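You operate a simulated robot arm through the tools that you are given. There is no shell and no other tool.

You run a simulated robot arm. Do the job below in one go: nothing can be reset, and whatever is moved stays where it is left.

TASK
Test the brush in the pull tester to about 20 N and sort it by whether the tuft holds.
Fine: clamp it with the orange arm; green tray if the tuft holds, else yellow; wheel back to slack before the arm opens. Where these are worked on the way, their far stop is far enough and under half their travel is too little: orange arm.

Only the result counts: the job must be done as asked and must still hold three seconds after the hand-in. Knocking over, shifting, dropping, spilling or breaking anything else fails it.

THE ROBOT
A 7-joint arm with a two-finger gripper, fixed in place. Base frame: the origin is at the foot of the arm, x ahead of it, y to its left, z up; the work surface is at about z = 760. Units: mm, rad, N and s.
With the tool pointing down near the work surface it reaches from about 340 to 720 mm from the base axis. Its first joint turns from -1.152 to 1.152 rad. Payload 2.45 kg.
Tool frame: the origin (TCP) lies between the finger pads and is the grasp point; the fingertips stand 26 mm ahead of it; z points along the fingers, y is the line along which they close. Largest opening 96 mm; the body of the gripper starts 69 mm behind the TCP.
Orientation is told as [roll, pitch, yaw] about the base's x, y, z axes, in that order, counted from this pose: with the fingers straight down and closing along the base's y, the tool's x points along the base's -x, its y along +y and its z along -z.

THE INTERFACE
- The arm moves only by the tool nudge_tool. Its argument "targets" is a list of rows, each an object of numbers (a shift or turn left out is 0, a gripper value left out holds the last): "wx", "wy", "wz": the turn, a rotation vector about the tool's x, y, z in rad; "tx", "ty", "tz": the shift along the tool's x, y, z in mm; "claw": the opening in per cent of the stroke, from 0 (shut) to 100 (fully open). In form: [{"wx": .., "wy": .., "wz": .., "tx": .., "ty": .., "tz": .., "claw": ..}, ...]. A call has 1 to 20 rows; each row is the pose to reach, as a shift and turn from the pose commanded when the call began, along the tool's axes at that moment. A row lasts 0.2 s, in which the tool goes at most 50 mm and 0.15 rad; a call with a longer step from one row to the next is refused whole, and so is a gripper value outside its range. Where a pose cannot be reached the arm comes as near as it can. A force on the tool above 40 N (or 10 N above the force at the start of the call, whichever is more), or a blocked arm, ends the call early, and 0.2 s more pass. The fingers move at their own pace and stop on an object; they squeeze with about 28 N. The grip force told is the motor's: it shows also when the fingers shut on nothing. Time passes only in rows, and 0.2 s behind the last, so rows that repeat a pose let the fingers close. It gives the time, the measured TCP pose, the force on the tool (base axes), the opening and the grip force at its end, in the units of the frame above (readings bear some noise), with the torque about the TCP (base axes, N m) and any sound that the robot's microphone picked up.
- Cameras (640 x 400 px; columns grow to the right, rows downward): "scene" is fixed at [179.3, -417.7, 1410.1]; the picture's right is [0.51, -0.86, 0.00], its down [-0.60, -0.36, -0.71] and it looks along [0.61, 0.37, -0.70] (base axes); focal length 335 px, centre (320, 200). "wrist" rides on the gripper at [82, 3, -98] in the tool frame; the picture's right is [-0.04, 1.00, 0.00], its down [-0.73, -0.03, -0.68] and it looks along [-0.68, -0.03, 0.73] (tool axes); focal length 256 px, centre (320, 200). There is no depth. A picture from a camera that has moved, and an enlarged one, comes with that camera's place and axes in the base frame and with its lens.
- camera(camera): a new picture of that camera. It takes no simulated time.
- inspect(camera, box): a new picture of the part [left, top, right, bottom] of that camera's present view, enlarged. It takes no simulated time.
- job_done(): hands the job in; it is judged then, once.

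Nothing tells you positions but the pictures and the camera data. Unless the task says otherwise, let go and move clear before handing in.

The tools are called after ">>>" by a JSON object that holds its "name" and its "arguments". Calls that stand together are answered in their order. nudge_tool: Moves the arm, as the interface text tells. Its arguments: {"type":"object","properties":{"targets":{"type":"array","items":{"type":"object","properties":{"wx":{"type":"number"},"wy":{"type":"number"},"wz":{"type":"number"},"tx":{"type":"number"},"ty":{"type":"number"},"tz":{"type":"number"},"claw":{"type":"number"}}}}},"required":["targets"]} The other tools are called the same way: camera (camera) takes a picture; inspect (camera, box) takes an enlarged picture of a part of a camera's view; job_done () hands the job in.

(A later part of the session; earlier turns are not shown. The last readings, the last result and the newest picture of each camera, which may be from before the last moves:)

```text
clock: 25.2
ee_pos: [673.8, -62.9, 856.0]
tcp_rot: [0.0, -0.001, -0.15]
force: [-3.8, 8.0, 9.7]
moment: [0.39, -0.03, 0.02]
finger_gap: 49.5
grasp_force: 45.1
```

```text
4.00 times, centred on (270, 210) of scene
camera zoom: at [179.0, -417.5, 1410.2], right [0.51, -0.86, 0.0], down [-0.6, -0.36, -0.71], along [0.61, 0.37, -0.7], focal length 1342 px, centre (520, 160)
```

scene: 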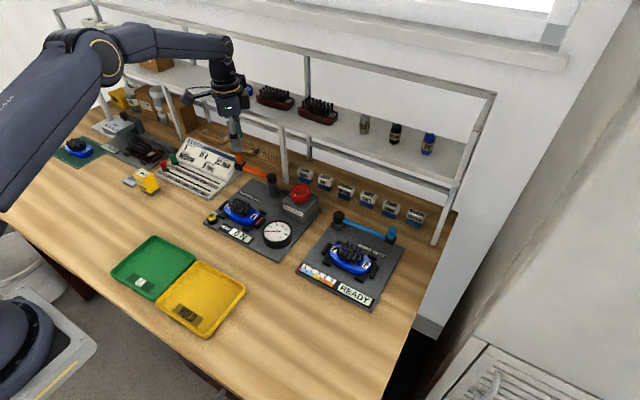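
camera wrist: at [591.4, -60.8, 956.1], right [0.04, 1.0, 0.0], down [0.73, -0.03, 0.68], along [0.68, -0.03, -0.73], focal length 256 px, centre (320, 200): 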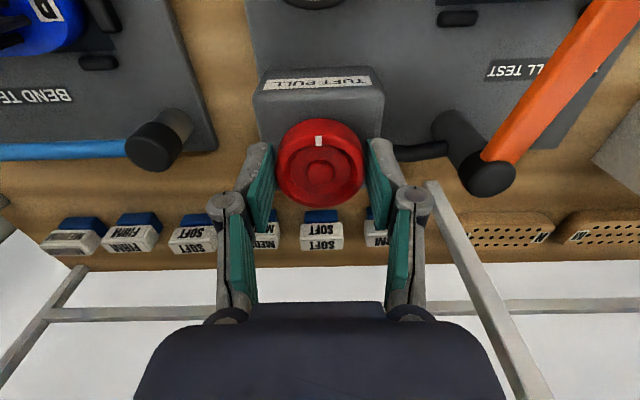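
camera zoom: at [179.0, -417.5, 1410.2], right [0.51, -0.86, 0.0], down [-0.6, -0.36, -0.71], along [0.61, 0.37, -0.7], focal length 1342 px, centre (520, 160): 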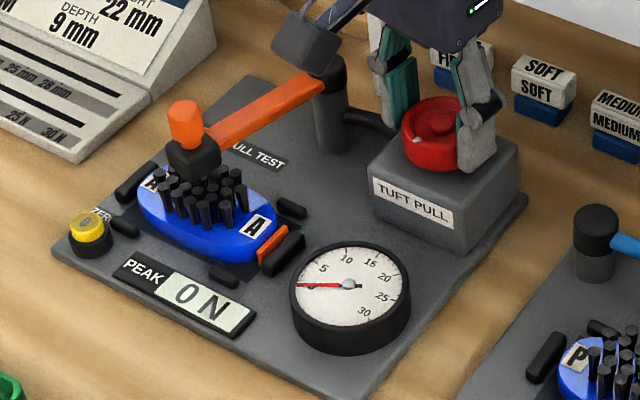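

No reading yet and very little torque. I'll turn further and check both the mark and the dial.

>>> {"name": "nudge_tool", "arguments": {"targets": [{"wz": 0.05}, {"wz": 0.1}, {"wz": 0.15}, {"wz": 0.2}, {"wz": 0.25}, {"wz": 0.3}]}}

>>> {"name": "inspect", "arguments": {"camera": "scene", "box": [210, 160, 330, 260]}}

>>> {"name": "camera", "arguments": {"camera": "wrist"}}

```text
clock: 26.6
ee_pos: [673.4, -62.2, 856.7]
tcp_rot: [0.004, -0.003, -0.449]
force: [3.5, 15.2, 19.7]
moment: [0.67, 0.56, 0.03]
finger_gap: 49.3
grasp_force: 45.2
```

```text
4.00 times, centred on (270, 210) of scene
camera zoom: at [179.0, -417.3, 1410.2], right [0.51, -0.86, 0.0], down [-0.6, -0.36, -0.71], along [0.61, 0.37, -0.7], focal length 1342 px, centre (520, 160)
```

zoom: 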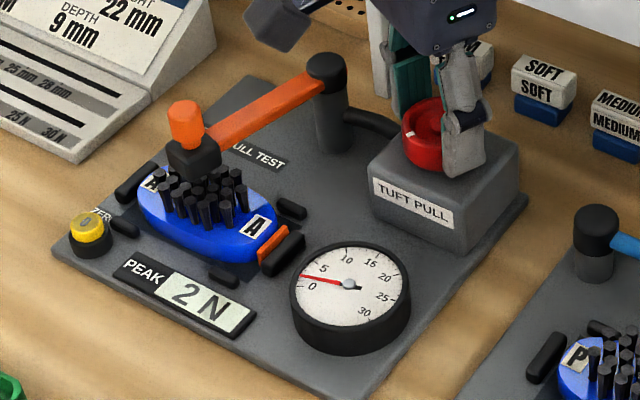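

```text
taken
camera wrist: at [600.7, -24.2, 955.6], right [0.47, 0.88, 0.0], down [0.64, -0.35, 0.68], along [0.6, -0.32, -0.73], focal length 256 px, centre (320, 200)
```

wrist: 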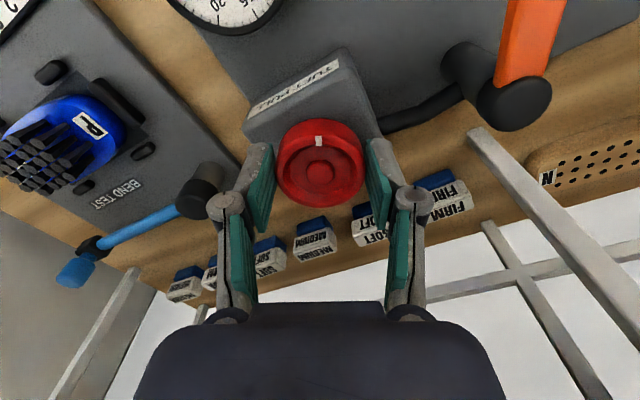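

Clockwise loads it: peak now 2 N at 0.45 rad. I'll ease off the hand's side forces and keep turning in steps.

>>> {"name": "nudge_tool", "arguments": {"targets": [{"tx": 0.4, "ty": 0.9, "tz": -1.5}, {"tx": 0.4, "ty": 0.9, "tz": -1.5, "wz": 0.05}, {"tx": 0.4, "ty": 0.9, "tz": -1.5, "wz": 0.1}, {"tx": 0.4, "ty": 0.9, "tz": -1.5, "wz": 0.15}, {"tx": 0.4, "ty": 0.9, "tz": -1.5, "wz": 0.15}]}}

>>> {"name": "inspect", "arguments": {"camera": "scene", "box": [210, 160, 330, 260]}}

```text
clock: 27.8
ee_pos: [673.6, -60.9, 857.7]
tcp_rot: [0.0, -0.001, -0.599]
force: [17.4, 14.4, -12.0]
moment: [-0.35, -1.02, 0.06]
finger_gap: 49.5
grasp_force: 45.3
```

```text
4.00 times, centred on (270, 210) of scene
camera zoom: at [180.0, -417.4, 1410.1], right [0.51, -0.86, 0.0], down [-0.6, -0.36, -0.71], along [0.61, 0.37, -0.7], focal length 1342 px, centre (520, 160)
```

zoom: 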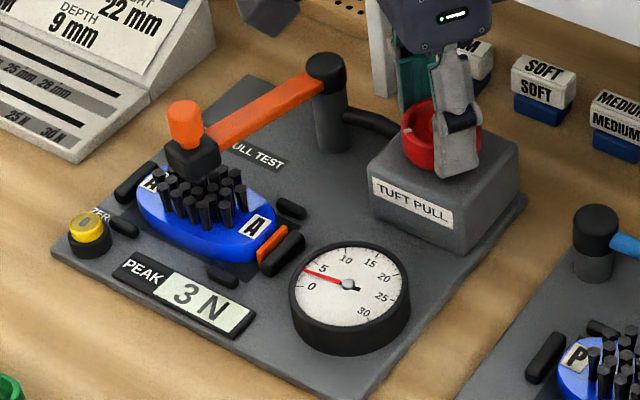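

The dial reads about 3–4 N at 0.6 rad. I'll apply small centring corrections and keep turning.

>>> {"name": "nudge_tool", "arguments": {"targets": [{"tx": -0.4, "ty": 1.0, "tz": 0.4}, {"tx": -0.4, "ty": 1.0, "tz": 0.4, "wz": 0.05}, {"tx": -0.4, "ty": 1.0, "tz": 0.4, "wz": 0.1}, {"tx": -0.4, "ty": 1.0, "tz": 0.4, "wz": 0.15}, {"tx": -0.4, "ty": 1.0, "tz": 0.4, "wz": 0.2}]}}

>>> {"name": "inspect", "arguments": {"camera": "scene", "box": [210, 160, 330, 260]}}

```text
clock: 29.0
ee_pos: [675.4, -61.3, 856.7]
tcp_rot: [0.0, 0.002, -0.803]
force: [11.5, 13.6, -14.4]
moment: [-0.13, -0.91, 0.06]
finger_gap: 49.5
grasp_force: 45.2
```

```text
4.00 times, centred on (270, 210) of scene
camera zoom: at [179.8, -417.4, 1410.1], right [0.51, -0.86, 0.0], down [-0.6, -0.36, -0.71], along [0.61, 0.37, -0.7], focal length 1342 px, centre (520, 160)
```

zoom: 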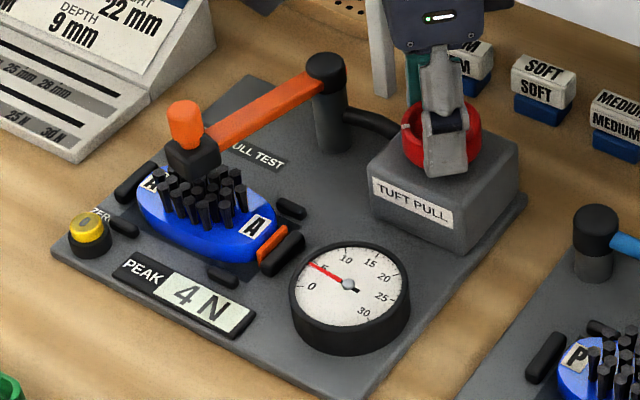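

The rate is about 6 N per radian, so 20 N needs about 3.3 rad and a re-grip. I'll keep turning toward yaw ≈ -1.5, where the wrist camera stays clear of the shelf.

>>> {"name": "nudge_tool", "arguments": {"targets": [{"tx": 0.1, "ty": 0.8, "tz": 0.7, "wz": 0.05}, {"tx": 0.1, "ty": 0.8, "tz": 0.7, "wz": 0.1}, {"tx": 0.1, "ty": 0.8, "tz": 0.7, "wz": 0.15}, {"tx": 0.1, "ty": 0.8, "tz": 0.7, "wz": 0.2}, {"tx": 0.1, "ty": 0.8, "tz": 0.7, "wz": 0.25}, {"tx": 0.1, "ty": 0.8, "tz": 0.7, "wz": 0.3}]}}

>>> {"name": "camera", "arguments": {"camera": "scene"}}

>>> {"name": "inspect", "arguments": {"camera": "scene", "box": [210, 160, 330, 260]}}

```text
clock: 30.4
ee_pos: [675.0, -60.9, 857.4]
tcp_rot: [0.0, 0.001, -1.1]
force: [9.3, 13.3, -6.2]
moment: [0.12, 0.0, 0.05]
finger_gap: 49.6
grasp_force: 46.1
```

```text
taken
```

scene: 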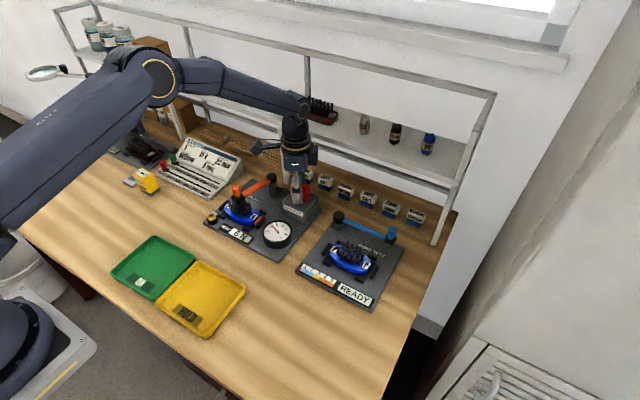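

```text
4.00 times, centred on (270, 210) of scene
camera zoom: at [179.6, -417.4, 1410.1], right [0.51, -0.86, 0.0], down [-0.6, -0.36, -0.71], along [0.61, 0.37, -0.7], focal length 1342 px, centre (520, 160)
```

zoom: 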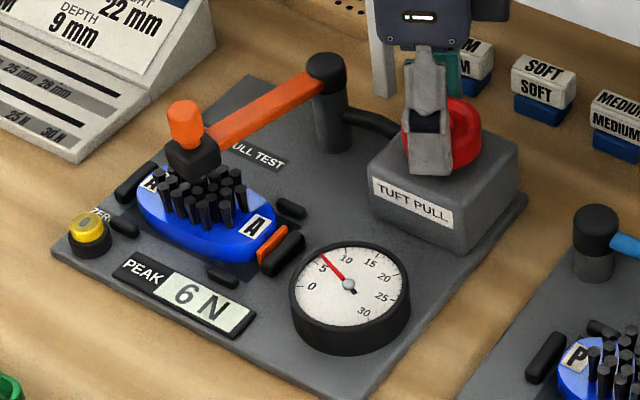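

The dial reads 6 N at 1.1 rad. I'll continue to about 1.5 rad.

>>> {"name": "nudge_tool", "arguments": {"targets": [{"tx": 0.3, "ty": 0.5, "tz": 0.3, "wz": 0.05}, {"tx": 0.3, "ty": 0.5, "tz": 0.3, "wz": 0.1}, {"tx": 0.3, "ty": 0.5, "tz": 0.3, "wz": 0.15}, {"tx": 0.3, "ty": 0.5, "tz": 0.3, "wz": 0.2}, {"tx": 0.3, "ty": 0.5, "tz": 0.3, "wz": 0.25}, {"tx": 0.3, "ty": 0.5, "tz": 0.3, "wz": 0.3}, {"tx": 0.3, "ty": 0.5, "tz": 0.3, "wz": 0.35}, {"tx": 0.3, "ty": 0.5, "tz": 0.3, "wz": 0.4}]}}

>>> {"name": "inspect", "arguments": {"camera": "scene", "box": [210, 110, 350, 260]}}

>>> {"name": "camera", "arguments": {"camera": "wrist"}}

```text
clock: 32.2
ee_pos: [676.7, -59.7, 856.8]
tcp_rot: [0.004, 0.003, -1.5]
force: [13.1, 14.9, 2.2]
moment: [0.48, 0.16, 0.04]
finger_gap: 49.8
grasp_force: 45.4
```

```text
2.67 times, centred on (280, 185) of scene
camera zoom: at [179.6, -417.4, 1410.1], right [0.51, -0.86, 0.0], down [-0.6, -0.36, -0.71], along [0.61, 0.37, -0.7], focal length 894 px, centre (427, 240)
```

zoom: 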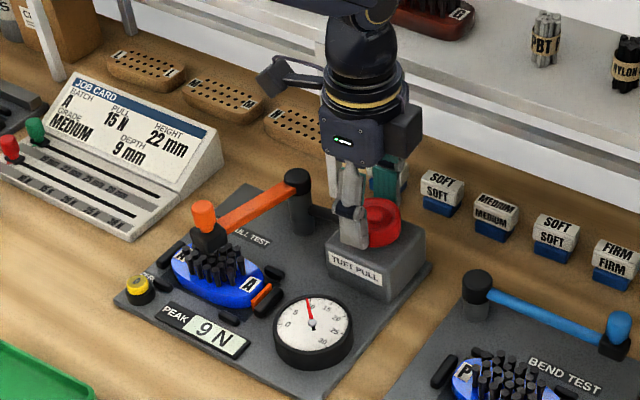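

```text
taken
camera wrist: at [673.1, 20.7, 956.1], right [1.0, 0.03, 0.0], down [0.02, -0.73, 0.68], along [0.02, -0.68, -0.73], focal length 256 px, centre (320, 200)
```

wrist: 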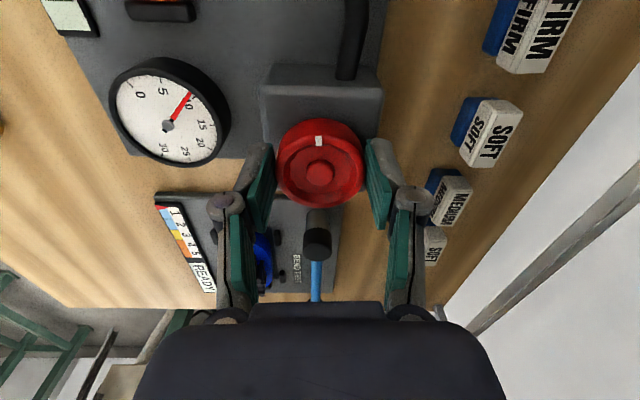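

The dial and peak both read about 9 N at 1.5 rad. I'll open slightly to see whether the wheel holds its place before re-gripping.

>>> {"name": "nudge_tool", "arguments": {"targets": [{"claw": 57}, {"claw": 57}]}}

>>> {"name": "inspect", "arguments": {"camera": "scene", "box": [210, 160, 330, 260]}}

>>> {"name": "camera", "arguments": {"camera": "wrist"}}

```text
clock: 32.8
ee_pos: [675.0, -62.8, 856.0]
tcp_rot: [-0.001, -0.002, -1.501]
force: [0.3, 0.1, -0.1]
moment: [0.02, -0.01, -0.01]
finger_gap: 54.8
grasp_force: 0.1
```

```text
4.00 times, centred on (270, 210) of scene
camera zoom: at [179.3, -417.7, 1410.1], right [0.51, -0.86, 0.0], down [-0.6, -0.36, -0.71], along [0.61, 0.37, -0.7], focal length 1342 px, centre (520, 160)
```

zoom: 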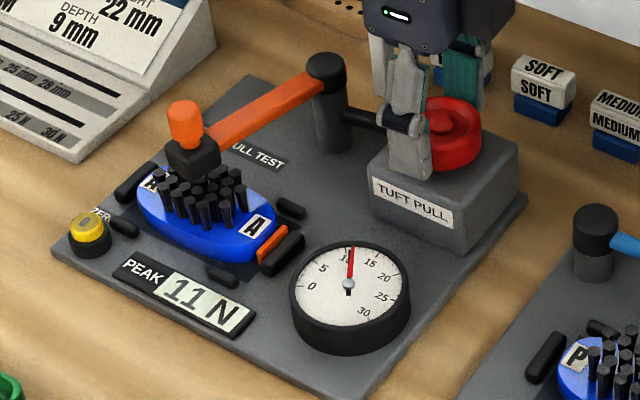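

```text
taken
camera wrist: at [671.8, 18.8, 955.1], right [1.0, 0.03, 0.0], down [0.02, -0.73, 0.68], along [0.02, -0.68, -0.73], focal length 256 px, centre (320, 200)
```

wrist: 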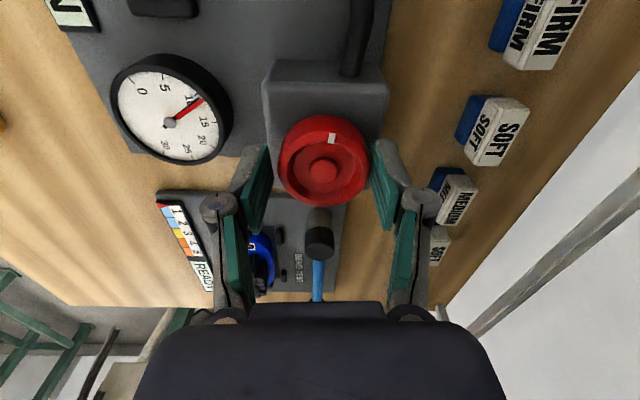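

On release the wheel crept slightly further and the dial now reads 11 N. I'll open wider, rotate the hand back to yaw ≈ -0.3, re-centre and read the dial again.

>>> {"name": "nudge_tool", "arguments": {"targets": [{"claw": 78, "tz": -3}, {"claw": 78, "tz": -8, "tx": 1.2, "ty": 1.6}, {"tz": -8, "tx": 1.2, "ty": 1.6, "wz": -0.14}, {"tz": -8, "tx": 1.2, "ty": 1.6, "wz": -0.28}, {"tz": -8, "tx": 1.2, "ty": 1.6, "wz": -0.42}, {"tz": -8, "tx": 1.2, "ty": 1.6, "wz": -0.56}, {"tz": -8, "tx": 1.2, "ty": 1.6, "wz": -0.7}, {"tz": -8, "tx": 1.2, "ty": 1.6, "wz": -0.84}, {"tz": -8, "tx": 1.2, "ty": 1.6, "wz": -0.98}, {"tz": -8, "tx": 1.2, "ty": 1.6, "wz": -1.12}, {"tz": -8, "tx": 1.2, "ty": 1.6, "wz": -1.25}, {"tz": -4, "tx": 1.2, "ty": 1.6, "wz": -1.25}, {"tz": 0, "tx": 1.2, "ty": 1.6, "wz": -1.25}, {"tz": 0, "tx": 1.2, "ty": 1.6, "wz": -1.25}]}}

>>> {"name": "inspect", "arguments": {"camera": "scene", "box": [210, 160, 330, 260]}}

>>> {"name": "camera", "arguments": {"camera": "wrist"}}

```text
clock: 35.8
ee_pos: [678.1, -59.5, 857.1]
tcp_rot: [-0.001, 0.0, -0.251]
force: [-0.2, -0.3, -1.4]
moment: [0.03, -0.01, 0.0]
finger_gap: 74.7
grasp_force: 0.0
```

```text
4.00 times, centred on (270, 210) of scene
camera zoom: at [179.3, -417.7, 1410.1], right [0.51, -0.86, 0.0], down [-0.6, -0.36, -0.71], along [0.61, 0.37, -0.7], focal length 1342 px, centre (520, 160)
```

zoom: 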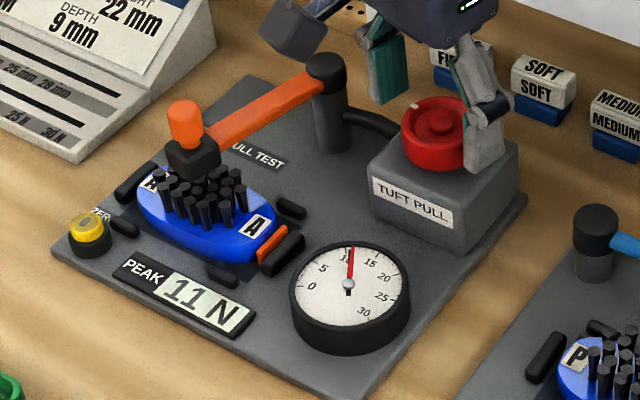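

```text
taken
camera wrist: at [598.5, -35.8, 955.4], right [0.28, 0.96, 0.0], down [0.7, -0.21, 0.68], along [0.65, -0.19, -0.73], focal length 256 px, centre (320, 200)
```

wrist: 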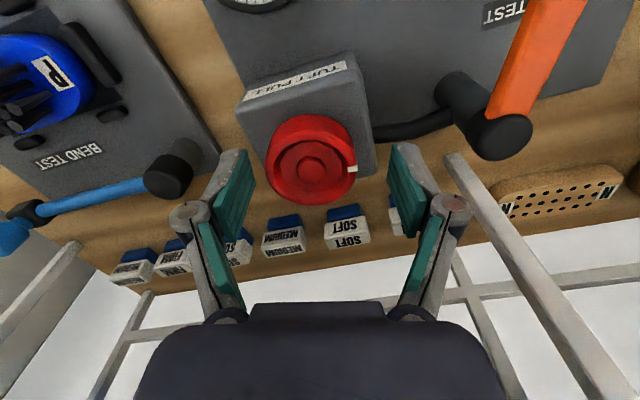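

The wheel held at 11 N. The hub sits about 4.4 mm off in tool y, so I'll re-centre and close again.

>>> {"name": "nudge_tool", "arguments": {"targets": [{"tx": 1.5, "ty": -4.3}, {"tx": 1.5, "ty": -4.3}, {"tx": 1.5, "ty": -4.3, "claw": 0}, {"tx": 1.5, "ty": -4.3, "claw": 0}, {"tx": 1.5, "ty": -4.3, "claw": 0}]}}

>>> {"name": "inspect", "arguments": {"camera": "scene", "box": [210, 160, 330, 260]}}

>>> {"name": "camera", "arguments": {"camera": "wrist"}}

```text
clock: 37.0
ee_pos: [675.4, -63.1, 857.4]
tcp_rot: [0.0, 0.0, -0.25]
force: [-3.0, -3.1, 2.0]
moment: [-0.07, 0.08, -0.01]
finger_gap: 49.2
grasp_force: 41.1
```

```text
4.00 times, centred on (270, 210) of scene
camera zoom: at [179.2, -417.8, 1410.0], right [0.51, -0.86, 0.0], down [-0.6, -0.36, -0.71], along [0.61, 0.37, -0.7], focal length 1342 px, centre (520, 160)
```

zoom: 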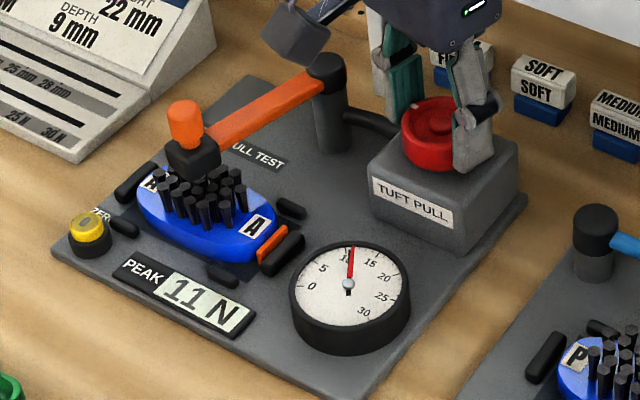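

```text
taken
camera wrist: at [595.8, -39.9, 956.2], right [0.29, 0.96, 0.0], down [0.7, -0.21, 0.68], along [0.65, -0.19, -0.73], focal length 256 px, centre (320, 200)
```

wrist: 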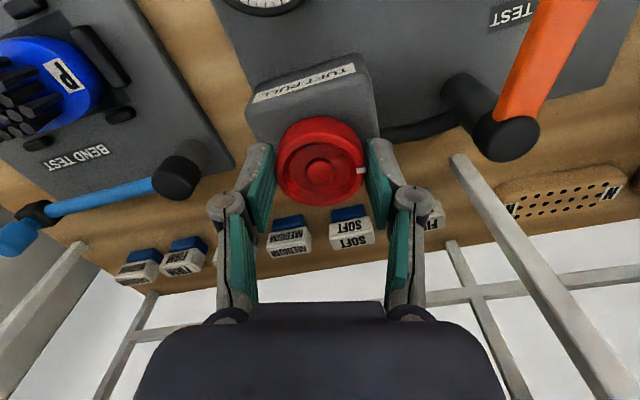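

Well centred, low forces, dial still 11 N. I'll turn clockwise 0.5 rad and read.

>>> {"name": "nudge_tool", "arguments": {"targets": [{"wz": 0.05}, {"wz": 0.1}, {"wz": 0.15}, {"wz": 0.2}, {"wz": 0.25}, {"wz": 0.3}, {"wz": 0.35}, {"wz": 0.4}, {"wz": 0.45}, {"wz": 0.5}]}}

>>> {"name": "inspect", "arguments": {"camera": "scene", "box": [210, 160, 330, 260]}}

```text
clock: 39.2
ee_pos: [674.7, -61.4, 857.6]
tcp_rot: [0.0, -0.003, -0.752]
force: [-0.8, 4.4, 17.0]
moment: [-0.37, -0.61, 0.02]
finger_gap: 49.4
grasp_force: 44.6
```

```text
4.00 times, centred on (270, 210) of scene
camera zoom: at [178.9, -417.6, 1410.2], right [0.51, -0.86, 0.0], down [-0.6, -0.36, -0.71], along [0.61, 0.37, -0.7], focal length 1342 px, centre (520, 160)
```

zoom: 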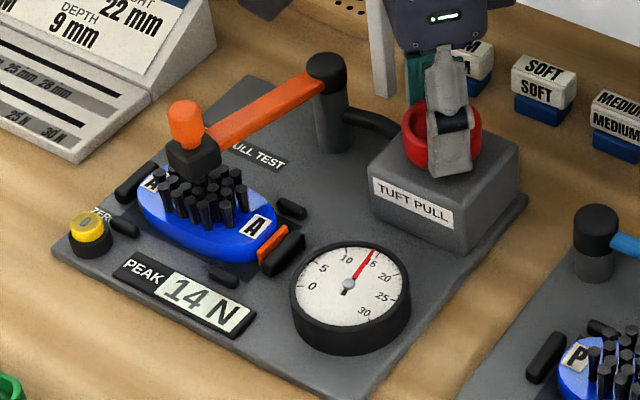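

The dial reads 14 N. I'll turn 0.4 rad more.

>>> {"name": "nudge_tool", "arguments": {"targets": [{"tz": -0.5}, {"tz": -0.5, "wz": 0.05}, {"tz": -0.5, "wz": 0.1}, {"tz": -0.5, "wz": 0.15}, {"tz": -0.5, "wz": 0.2}, {"tz": -0.5, "wz": 0.25}, {"tz": -0.5, "wz": 0.3}, {"tz": -0.5, "wz": 0.35}, {"tz": -0.5, "wz": 0.4}]}}

>>> {"name": "inspect", "arguments": {"camera": "scene", "box": [210, 160, 330, 260]}}

```text
clock: 41.2
ee_pos: [675.6, -61.0, 856.8]
tcp_rot: [0.004, 0.001, -1.15]
force: [19.7, 20.9, 0.1]
moment: [-0.64, -0.76, 0.01]
finger_gap: 49.1
grasp_force: 45.4
```

```text
4.00 times, centred on (270, 210) of scene
camera zoom: at [179.8, -417.2, 1410.2], right [0.51, -0.86, 0.0], down [-0.6, -0.36, -0.71], along [0.61, 0.37, -0.7], focal length 1342 px, centre (520, 160)
```

zoom: 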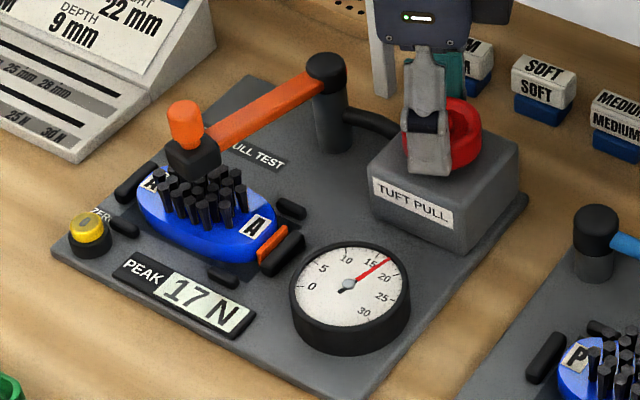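

Peak 17 N. I'll relieve the side load and turn 0.3 rad more.

>>> {"name": "nudge_tool", "arguments": {"targets": [{"tx": 0.45, "ty": 1.2}, {"tx": 0.45, "ty": 1.2, "wz": 0.05}, {"tx": 0.45, "ty": 1.2, "wz": 0.1}, {"tx": 0.45, "ty": 1.2, "wz": 0.15}, {"tx": 0.45, "ty": 1.2, "wz": 0.2}, {"tx": 0.45, "ty": 1.2, "wz": 0.25}, {"tx": 0.45, "ty": 1.2, "wz": 0.3}]}}

>>> {"name": "inspect", "arguments": {"camera": "scene", "box": [210, 160, 330, 260]}}

```text
clock: 42.8
ee_pos: [676.5, -61.2, 858.3]
tcp_rot: [0.002, 0.001, -1.451]
force: [11.4, 15.4, 10.6]
moment: [0.38, 0.26, -0.01]
finger_gap: 48.9
grasp_force: 44.3
```

```text
4.00 times, centred on (270, 210) of scene
camera zoom: at [179.3, -417.3, 1410.2], right [0.51, -0.86, 0.0], down [-0.6, -0.36, -0.71], along [0.61, 0.37, -0.7], focal length 1342 px, centre (520, 160)
```

zoom: 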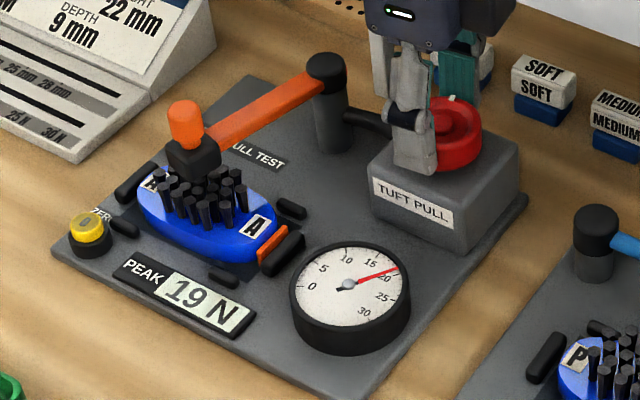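

Peak 19 N. A last small turn of 0.1 rad should reach about 20 N.

>>> {"name": "nudge_tool", "arguments": {"targets": [{"wz": 0.04}, {"wz": 0.08}, {"wz": 0.1}, {"wz": 0.1}]}}

>>> {"name": "inspect", "arguments": {"camera": "scene", "box": [210, 160, 330, 260]}}

>>> {"name": "inspect", "arguments": {"camera": "scene", "box": [210, 190, 270, 240]}}

```text
clock: 43.8
ee_pos: [676.4, -60.6, 857.3]
tcp_rot: [0.001, 0.001, -1.549]
force: [13.6, 18.9, 9.4]
moment: [-0.16, -0.47, 0.0]
finger_gap: 49.4
grasp_force: 44.8
```

```text
4.00 times, centred on (270, 210) of scene
camera zoom: at [179.4, -417.2, 1410.2], right [0.51, -0.86, 0.0], down [-0.6, -0.36, -0.71], along [0.61, 0.37, -0.7], focal length 1342 px, centre (520, 160)
```

zoom: 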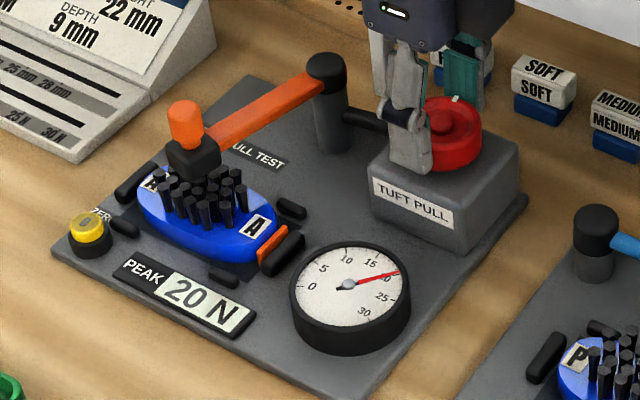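

```text
8.00 times, centred on (240, 215) of scene
camera zoom: at [179.4, -417.2, 1410.2], right [0.51, -0.86, 0.0], down [-0.6, -0.36, -0.71], along [0.61, 0.37, -0.7], focal length 2683 px, centre (960, 80)
```

zoom: 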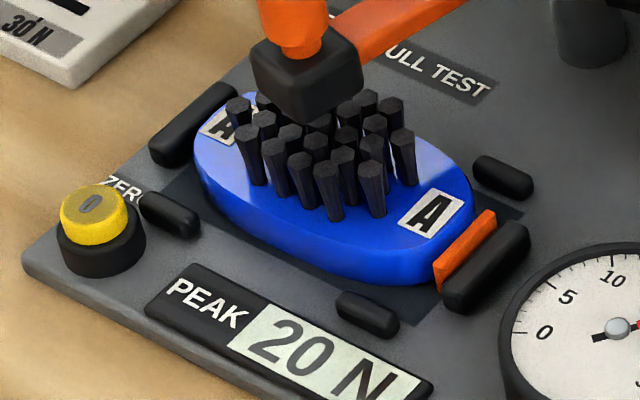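

Peak 20 N with the dial at 20. I'll hold a moment and see whether the dial drops (tuft slipping) or stays.

>>> {"name": "nudge_tool", "arguments": {"targets": [{"tx": 0, "ty": 0.4}, {"ty": 0.4}, {"ty": 0.4}, {"ty": 0.4}, {"ty": 0.4}, {"ty": 0.4}, {"ty": 0.4}, {"ty": 0.4}]}}

>>> {"name": "inspect", "arguments": {"camera": "scene", "box": [210, 160, 330, 260]}}

>>> {"name": "inspect", "arguments": {"camera": "scene", "box": [205, 185, 295, 250]}}

>>> {"name": "camera", "arguments": {"camera": "wrist"}}

```text
clock: 45.6
ee_pos: [677.6, -60.9, 856.5]
tcp_rot: [-0.003, 0.001, -1.55]
force: [11.0, 16.7, 5.6]
moment: [0.34, -0.25, 0.01]
finger_gap: 49.1
grasp_force: 45.0
```

```text
4.00 times, centred on (270, 210) of scene
camera zoom: at [179.4, -417.3, 1410.2], right [0.51, -0.86, 0.0], down [-0.6, -0.36, -0.71], along [0.61, 0.37, -0.7], focal length 1342 px, centre (520, 160)
```

zoom: 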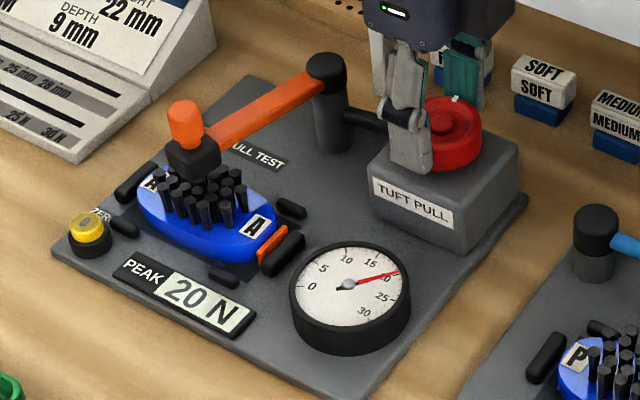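

```text
6.15 times, centred on (250, 218) of scene
camera zoom: at [179.4, -417.3, 1410.2], right [0.51, -0.86, 0.0], down [-0.6, -0.36, -0.71], along [0.61, 0.37, -0.7], focal length 2064 px, centre (751, 92)
```

zoom: 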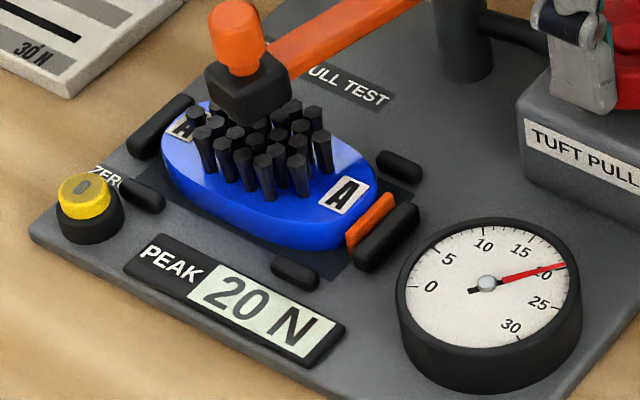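

```text
taken
camera wrist: at [677.6, 19.7, 956.1], right [1.0, -0.02, 0.0], down [-0.01, -0.74, 0.68], along [-0.01, -0.68, -0.74], focal length 256 px, centre (320, 200)
```

wrist: 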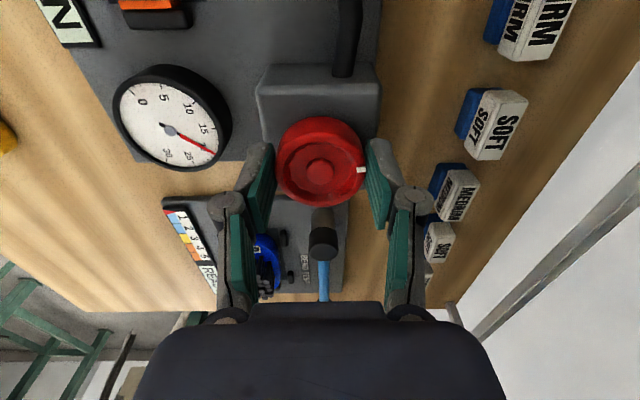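

The dial holds steady at 20 N and the peak matches, so the tuft holds and the brush belongs in the green tray. I'll now turn the wheel back counter-clockwise to slack in steps.

>>> {"name": "nudge_tool", "arguments": {"targets": [{"wz": -0.07}, {"wz": -0.14}, {"wz": -0.21}, {"wz": -0.28}, {"wz": -0.35}, {"wz": -0.42}, {"wz": -0.49}, {"wz": -0.56}]}}

>>> {"name": "inspect", "arguments": {"camera": "scene", "box": [210, 160, 330, 260]}}

```text
clock: 47.4
ee_pos: [677.3, -61.5, 857.0]
tcp_rot: [-0.002, -0.001, -0.988]
force: [7.0, 14.5, 0.5]
moment: [-0.39, -0.66, 0.01]
finger_gap: 48.9
grasp_force: 44.7
```

```text
4.00 times, centred on (270, 210) of scene
camera zoom: at [179.5, -417.4, 1410.1], right [0.51, -0.86, 0.0], down [-0.6, -0.36, -0.71], along [0.61, 0.37, -0.7], focal length 1342 px, centre (520, 160)
```

zoom: 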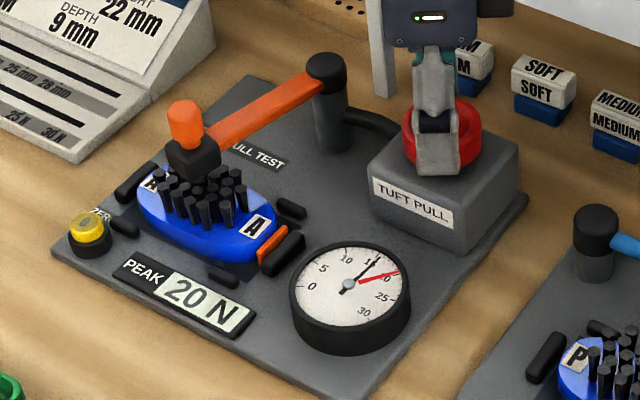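

A black live needle (now about 16 N) has separated from the red peak pointer at 20, so unwinding works. I'll continue counter-clockwise.

>>> {"name": "nudge_tool", "arguments": {"targets": [{"wz": -0.07}, {"wz": -0.14}, {"wz": -0.21}, {"wz": -0.28}, {"wz": -0.35}, {"wz": -0.42}, {"wz": -0.49}, {"wz": -0.56}, {"wz": -0.63}, {"wz": -0.7}]}}

>>> {"name": "inspect", "arguments": {"camera": "scene", "box": [210, 160, 330, 260]}}

```text
clock: 49.6
ee_pos: [675.1, -63.0, 857.7]
tcp_rot: [-0.002, 0.004, -0.288]
force: [-11.5, 5.6, -0.8]
moment: [-0.38, -0.16, 0.02]
finger_gap: 49.3
grasp_force: 45.2
```

```text
4.00 times, centred on (270, 210) of scene
camera zoom: at [179.1, -417.6, 1410.1], right [0.51, -0.86, 0.0], down [-0.6, -0.36, -0.71], along [0.61, 0.37, -0.7], focal length 1342 px, centre (520, 160)
```

zoom: 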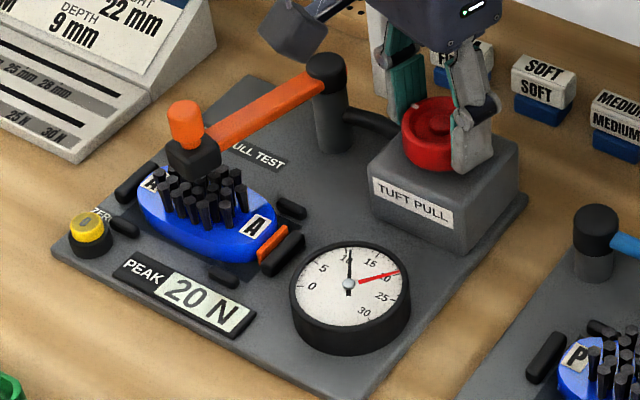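

>>> {"name": "nudge_tool", "arguments": {"targets": [{"tx": 0.6, "ty": 0.1, "wz": -0.07}, {"tx": 0.6, "ty": 0.1, "wz": -0.14}, {"tx": 0.6, "ty": 0.1, "wz": -0.21}, {"tx": 0.6, "ty": 0.1, "wz": -0.28}, {"tx": 0.6, "ty": 0.1, "wz": -0.35}, {"tx": 0.6, "ty": 0.1, "wz": -0.42}, {"tx": 0.6, "ty": 0.1, "wz": -0.49}, {"tx": 0.6, "ty": 0.1, "wz": -0.56}, {"tx": 0.6, "ty": 0.1, "wz": -0.63}]}}

>>> {"name": "inspect", "arguments": {"camera": "scene", "box": [210, 160, 330, 260]}}

```text
clock: 51.6
ee_pos: [675.2, -64.6, 856.9]
tcp_rot: [-0.002, 0.0, 0.34]
force: [0.9, -17.0, -17.8]
moment: [-0.18, -0.77, -0.05]
finger_gap: 49.0
grasp_force: 44.8
```

```text
4.00 times, centred on (270, 210) of scene
camera zoom: at [179.7, -418.1, 1409.9], right [0.51, -0.86, 0.0], down [-0.6, -0.36, -0.71], along [0.61, 0.37, -0.7], focal length 1342 px, centre (520, 160)
```

zoom: 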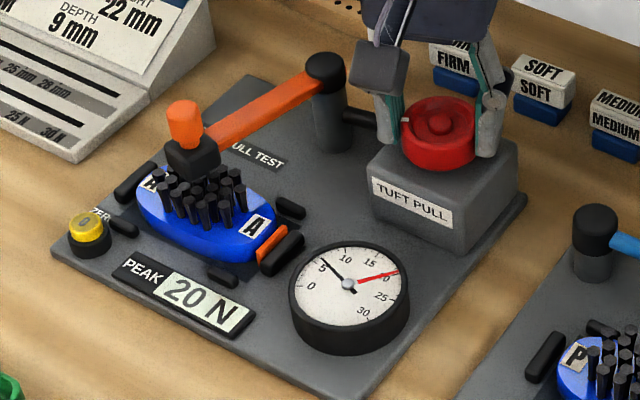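

The live needle reads about 6 N. I'll correct the side load and keep unwinding.

>>> {"name": "nudge_tool", "arguments": {"targets": [{"tx": 0.3, "ty": -0.8, "tz": 0.7}, {"tx": 0.3, "ty": -0.8, "tz": 0.7, "wz": -0.07}, {"tx": 0.3, "ty": -0.8, "tz": 0.7, "wz": -0.14}, {"tx": 0.3, "ty": -0.8, "tz": 0.7, "wz": -0.21}, {"tx": 0.3, "ty": -0.8, "tz": 0.7, "wz": -0.28}, {"tx": 0.3, "ty": -0.8, "tz": 0.7, "wz": -0.35}, {"tx": 0.3, "ty": -0.8, "tz": 0.7, "wz": -0.42}, {"tx": 0.3, "ty": -0.8, "tz": 0.7, "wz": -0.49}, {"tx": 0.3, "ty": -0.8, "tz": 0.7, "wz": -0.55}]}}

>>> {"name": "inspect", "arguments": {"camera": "scene", "box": [210, 160, 330, 260]}}

>>> {"name": "camera", "arguments": {"camera": "wrist"}}

```text
clock: 53.6
ee_pos: [676.0, -64.6, 856.8]
tcp_rot: [-0.001, 0.002, 0.893]
force: [-6.7, -16.6, 13.1]
moment: [-0.76, 0.18, -0.06]
finger_gap: 49.1
grasp_force: 45.2
```

```text
4.00 times, centred on (270, 210) of scene
camera zoom: at [178.8, -418.1, 1410.0], right [0.51, -0.86, 0.0], down [-0.6, -0.36, -0.71], along [0.61, 0.37, -0.7], focal length 1342 px, centre (520, 160)
```

zoom: 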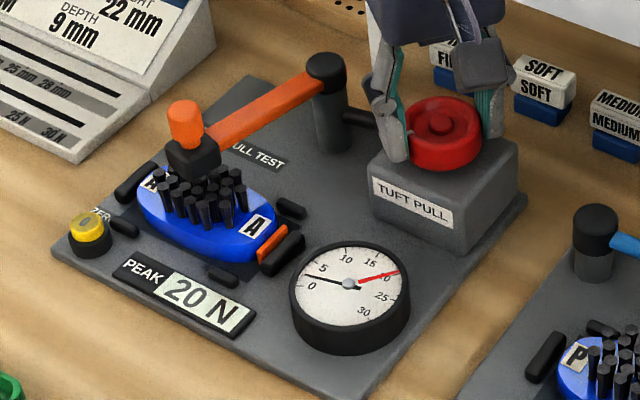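

```text
taken
camera wrist: at [621.1, -126.3, 956.2], right [-0.75, 0.66, 0.0], down [0.48, 0.55, 0.68], along [0.45, 0.51, -0.73], focal length 256 px, centre (320, 200)
```

wrist: 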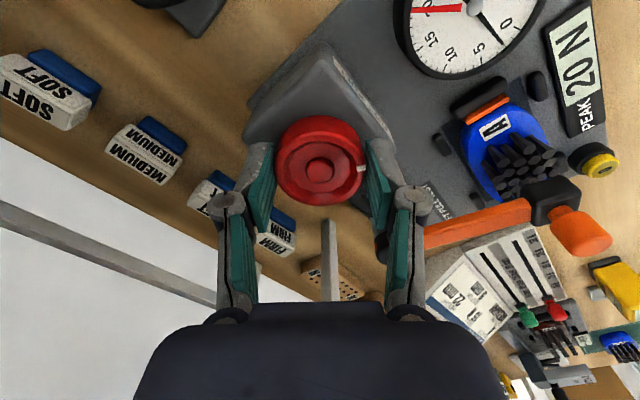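

The live needle reads about 2 N. I'll turn 0.45 rad more to pass zero into slack.

>>> {"name": "nudge_tool", "arguments": {"targets": [{"tx": 0.6, "ty": -0.1, "tz": -0.4}, {"tx": 0.6, "ty": -0.1, "tz": -0.4, "wz": -0.07}, {"tx": 0.6, "ty": -0.1, "tz": -0.4, "wz": -0.14}, {"tx": 0.6, "ty": -0.1, "tz": -0.4, "wz": -0.21}, {"tx": 0.6, "ty": -0.1, "tz": -0.4, "wz": -0.28}, {"tx": 0.6, "ty": -0.1, "tz": -0.4, "wz": -0.35}, {"tx": 0.6, "ty": -0.1, "tz": -0.4, "wz": -0.42}]}}

>>> {"name": "inspect", "arguments": {"camera": "scene", "box": [210, 160, 330, 260]}}

>>> {"name": "inspect", "arguments": {"camera": "scene", "box": [255, 210, 300, 250]}}

```text
clock: 55.2
ee_pos: [674.9, -62.6, 857.7]
tcp_rot: [-0.003, 0.002, 1.311]
force: [13.5, -21.8, 4.0]
moment: [0.21, -0.76, -0.03]
finger_gap: 48.9
grasp_force: 45.0
```

```text
4.00 times, centred on (270, 210) of scene
camera zoom: at [179.5, -418.2, 1409.9], right [0.51, -0.86, 0.0], down [-0.6, -0.36, -0.71], along [0.61, 0.37, -0.7], focal length 1342 px, centre (520, 160)
```

zoom: 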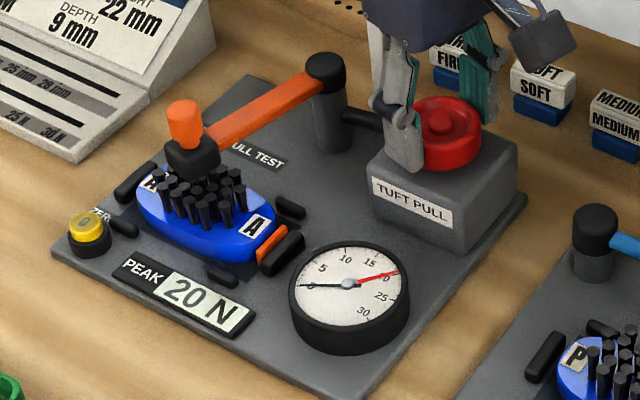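

```text
10.00 times, centred on (278, 230) of scene
camera zoom: at [179.5, -418.2, 1409.9], right [0.51, -0.86, 0.0], down [-0.6, -0.36, -0.71], along [0.61, 0.37, -0.7], focal length 3354 px, centre (745, -100)
```

zoom: 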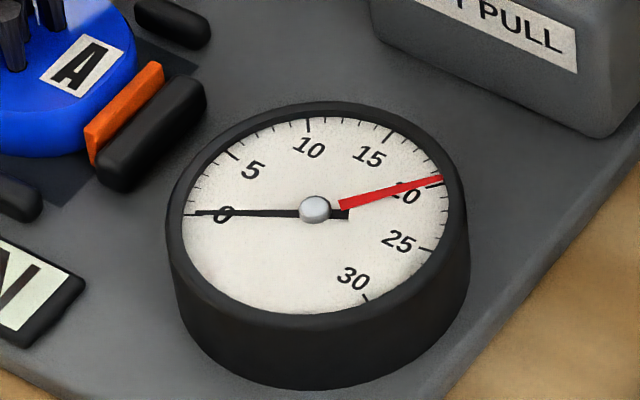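

The live needle is at 0. I'll turn a little further for real slack while easing the side load, then check the white mark.

>>> {"name": "nudge_tool", "arguments": {"targets": [{"tx": 0.6, "ty": -0.8}, {"tx": 0.6, "ty": -0.8, "wz": -0.05}, {"tx": 0.6, "ty": -0.8, "wz": -0.1}, {"tx": 0.6, "ty": -0.8, "wz": -0.15}, {"tx": 0.6, "ty": -0.8, "wz": -0.18}]}}

>>> {"name": "camera", "arguments": {"camera": "wrist"}}

>>> {"name": "inspect", "arguments": {"camera": "scene", "box": [210, 160, 330, 260]}}

```text
clock: 56.4
ee_pos: [676.2, -63.0, 855.9]
tcp_rot: [-0.004, -0.004, 1.493]
force: [16.2, -9.2, 9.5]
moment: [-0.26, -0.28, -1.07]
finger_gap: 49.7
grasp_force: 45.2
```

```text
taken
camera wrist: at [666.0, -144.7, 955.5], right [-0.99, 0.12, 0.0], down [0.09, 0.73, 0.68], along [0.08, 0.68, -0.73], focal length 256 px, centre (320, 200)
```

wrist: 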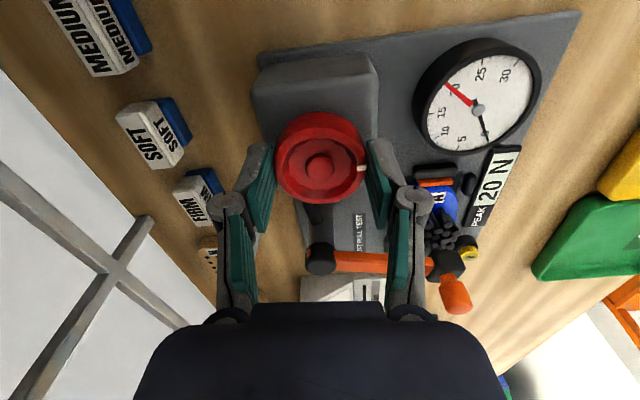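

```text
4.00 times, centred on (270, 210) of scene
camera zoom: at [179.5, -417.9, 1410.0], right [0.51, -0.86, 0.0], down [-0.6, -0.36, -0.71], along [0.61, 0.37, -0.7], focal length 1342 px, centre (520, 160)
```

zoom: 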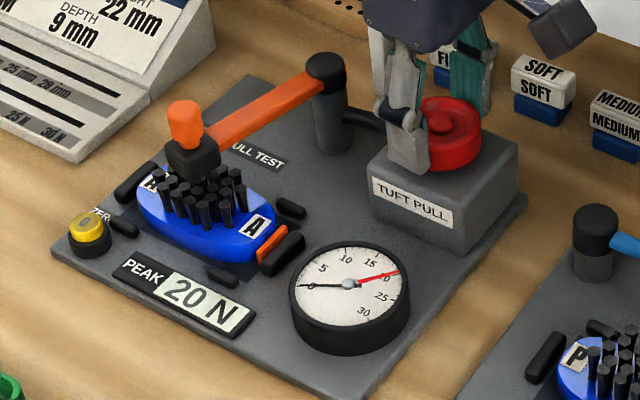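

The wheel is back at its zero stop: torque rises and the mark points toward the robot as at the start. I'll relax the twist slightly, open, lift clear and recheck the dial.

>>> {"name": "nudge_tool", "arguments": {"targets": [{"wz": 0.03, "ty": -0.6}, {"wz": 0.05, "ty": -0.8}, {"wz": 0.05, "ty": -0.8}, {"wz": 0.05, "ty": -0.8, "claw": 65}, {"wz": 0.05, "ty": -0.8, "claw": 78}]}}

>>> {"name": "inspect", "arguments": {"camera": "scene", "box": [210, 160, 330, 260]}}

>>> {"name": "camera", "arguments": {"camera": "wrist"}}

```text
clock: 57.6
ee_pos: [676.1, -64.6, 855.6]
tcp_rot: [0.001, 0.0, 1.442]
force: [-0.1, 0.1, 0.2]
moment: [0.0, -0.02, 0.01]
finger_gap: 74.8
grasp_force: 0.1
```

```text
4.00 times, centred on (270, 210) of scene
camera zoom: at [179.3, -417.7, 1410.1], right [0.51, -0.86, 0.0], down [-0.6, -0.36, -0.71], along [0.61, 0.37, -0.7], focal length 1342 px, centre (520, 160)
```

zoom: 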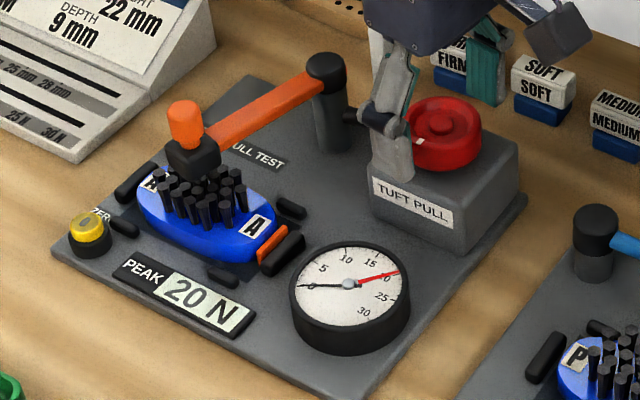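

```text
taken
camera wrist: at [661.5, -145.1, 954.3], right [-0.99, 0.17, 0.0], down [0.13, 0.72, 0.68], along [0.11, 0.67, -0.73], focal length 256 px, centre (320, 200)
```

wrist: 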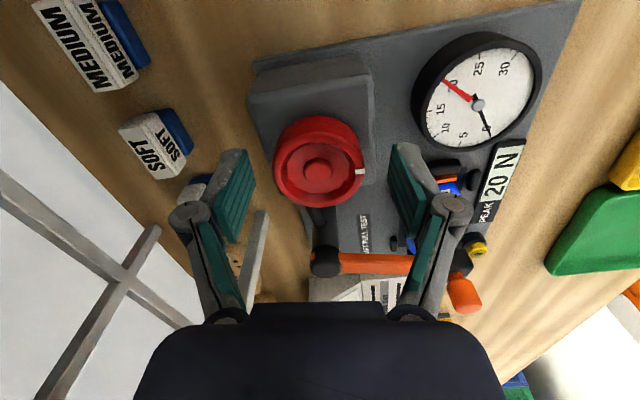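

The wheel is free at slack and the live needle reads 0. I'll lift, turn the hand and move above the orange knob near (583, 59) to swing the arm open.

>>> {"name": "nudge_tool", "arguments": {"targets": [{"tz": -20}, {"tz": -45}, {"tz": -75}, {"tz": -75, "tx": -7.9, "ty": 7.7, "wz": 0.137}, {"tz": -75, "tx": -15.8, "ty": 15.4, "wz": 0.274}, {"tz": -75, "tx": -23.7, "ty": 23.2, "wz": 0.411}, {"tz": -75, "tx": -31.6, "ty": 30.9, "wz": 0.547}, {"tz": -75, "tx": -39.5, "ty": 38.6, "wz": 0.684, "claw": 55}, {"tz": -75, "tx": -47.4, "ty": 46.3, "wz": 0.82}, {"tz": -75, "tx": -55.3, "ty": 54.1, "wz": 0.957}, {"tz": -75, "tx": -63.2, "ty": 61.8, "wz": 1.094}, {"tz": -75, "tx": -71.1, "ty": 69.5, "wz": 1.23}, {"tz": -75, "tx": -79, "ty": 77.2, "wz": 1.367}, {"tz": -75, "tx": -86.9, "ty": 85, "wz": 1.504}, {"tz": -75, "tx": -94.8, "ty": 92.7, "wz": 1.64}, {"tz": -75, "tx": -102.7, "ty": 100.4, "wz": 1.777}, {"tz": -75, "tx": -110.6, "ty": 108.1, "wz": 1.912}, {"tz": -75, "tx": -110.6, "ty": 108.1, "wz": 1.912}]}}

>>> {"name": "camera", "arguments": {"camera": "wrist"}}

>>> {"name": "inspect", "arguments": {"camera": "wrist", "box": [240, 60, 400, 160]}}

>>> {"name": "camera", "arguments": {"camera": "scene"}}

```text
clock: 61.4
ee_pos: [582.8, 60.2, 931.6]
tcp_rot: [0.001, 0.0, -0.472]
force: [0.0, 0.5, -0.7]
moment: [-0.01, -0.03, 0.04]
finger_gap: 52.8
grasp_force: 0.0
```

```text
taken
camera wrist: at [512.5, 99.5, 1030.2], right [0.49, 0.87, 0.0], down [0.64, -0.36, 0.68], along [0.59, -0.33, -0.73], focal length 256 px, centre (320, 200)
```

wrist: 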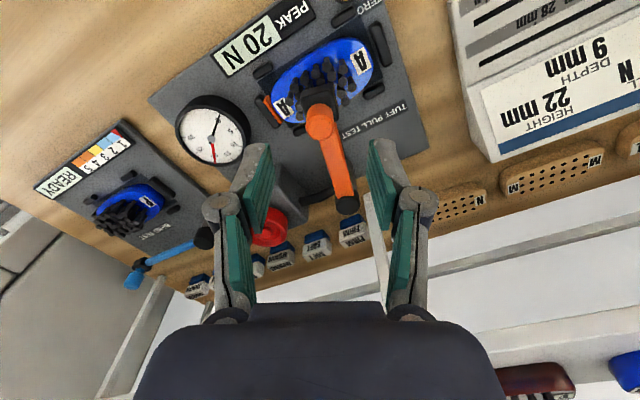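

```text
4.00 times, centred on (320, 110) of wrist
camera zoom: at [512.5, 99.5, 1030.2], right [0.49, 0.87, 0.0], down [0.64, -0.36, 0.68], along [0.59, -0.33, -0.73], focal length 1024 px, centre (320, 560)
```

zoom: 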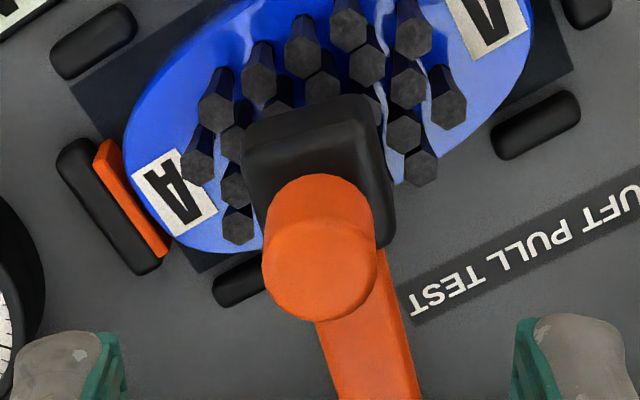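

```text
taken
```

scene: 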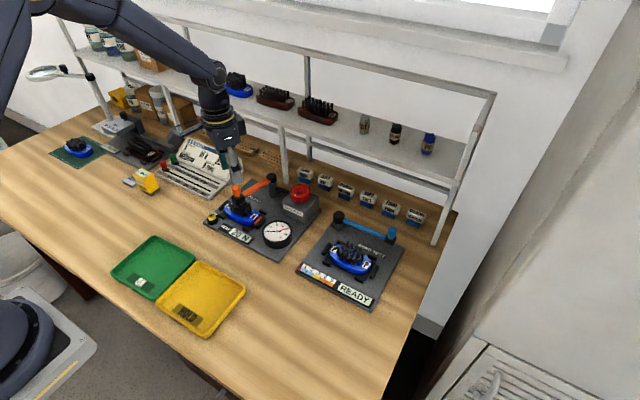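

The knob is centred under the hand at about (581, 61). I'll lower around it and close to the 23 mm cage.

>>> {"name": "nudge_tool", "arguments": {"targets": [{"tx": 1.5, "tz": 12}, {"tx": 1.5, "tz": 24}, {"tx": 1.5, "tz": 36}, {"tx": 1.5, "tz": 47}, {"tx": 1.5, "tz": 56}, {"tx": 1.5, "tz": 56, "claw": 24}, {"tx": 1.5, "tz": 56, "claw": 24}, {"tx": 1.5, "tz": 56, "claw": 24}]}}

>>> {"name": "camera", "arguments": {"camera": "wrist"}}

>>> {"name": "inspect", "arguments": {"camera": "scene", "box": [190, 140, 310, 250]}}

```text
clock: 63.2
ee_pos: [583.6, 61.0, 875.9]
tcp_rot: [0.001, 0.0, -0.471]
force: [0.9, -0.1, 0.1]
moment: [-0.05, 0.0, 0.01]
finger_gap: 23.2
grasp_force: 0.0
```

```text
taken
camera wrist: at [510.3, 100.0, 975.2], right [0.49, 0.87, 0.0], down [0.64, -0.36, 0.68], along [0.59, -0.33, -0.73], focal length 256 px, centre (320, 200)
```

wrist: 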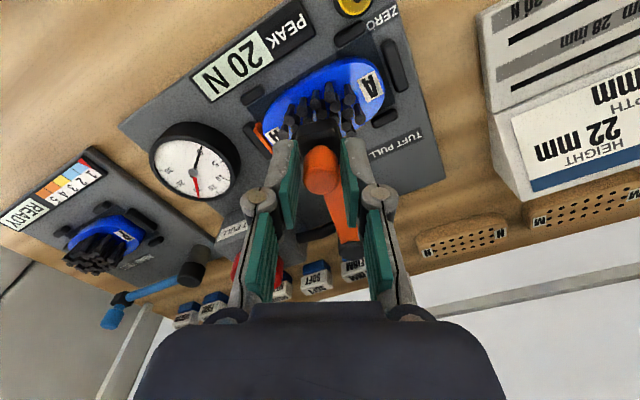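

```text
3.64 times, centred on (250, 195) of scene
camera zoom: at [179.3, -417.7, 1410.1], right [0.51, -0.86, 0.0], down [-0.6, -0.36, -0.71], along [0.61, 0.37, -0.7], focal length 1220 px, centre (574, 218)
```

zoom: 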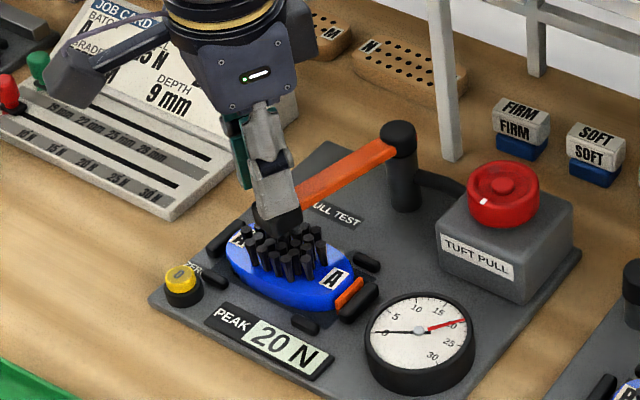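

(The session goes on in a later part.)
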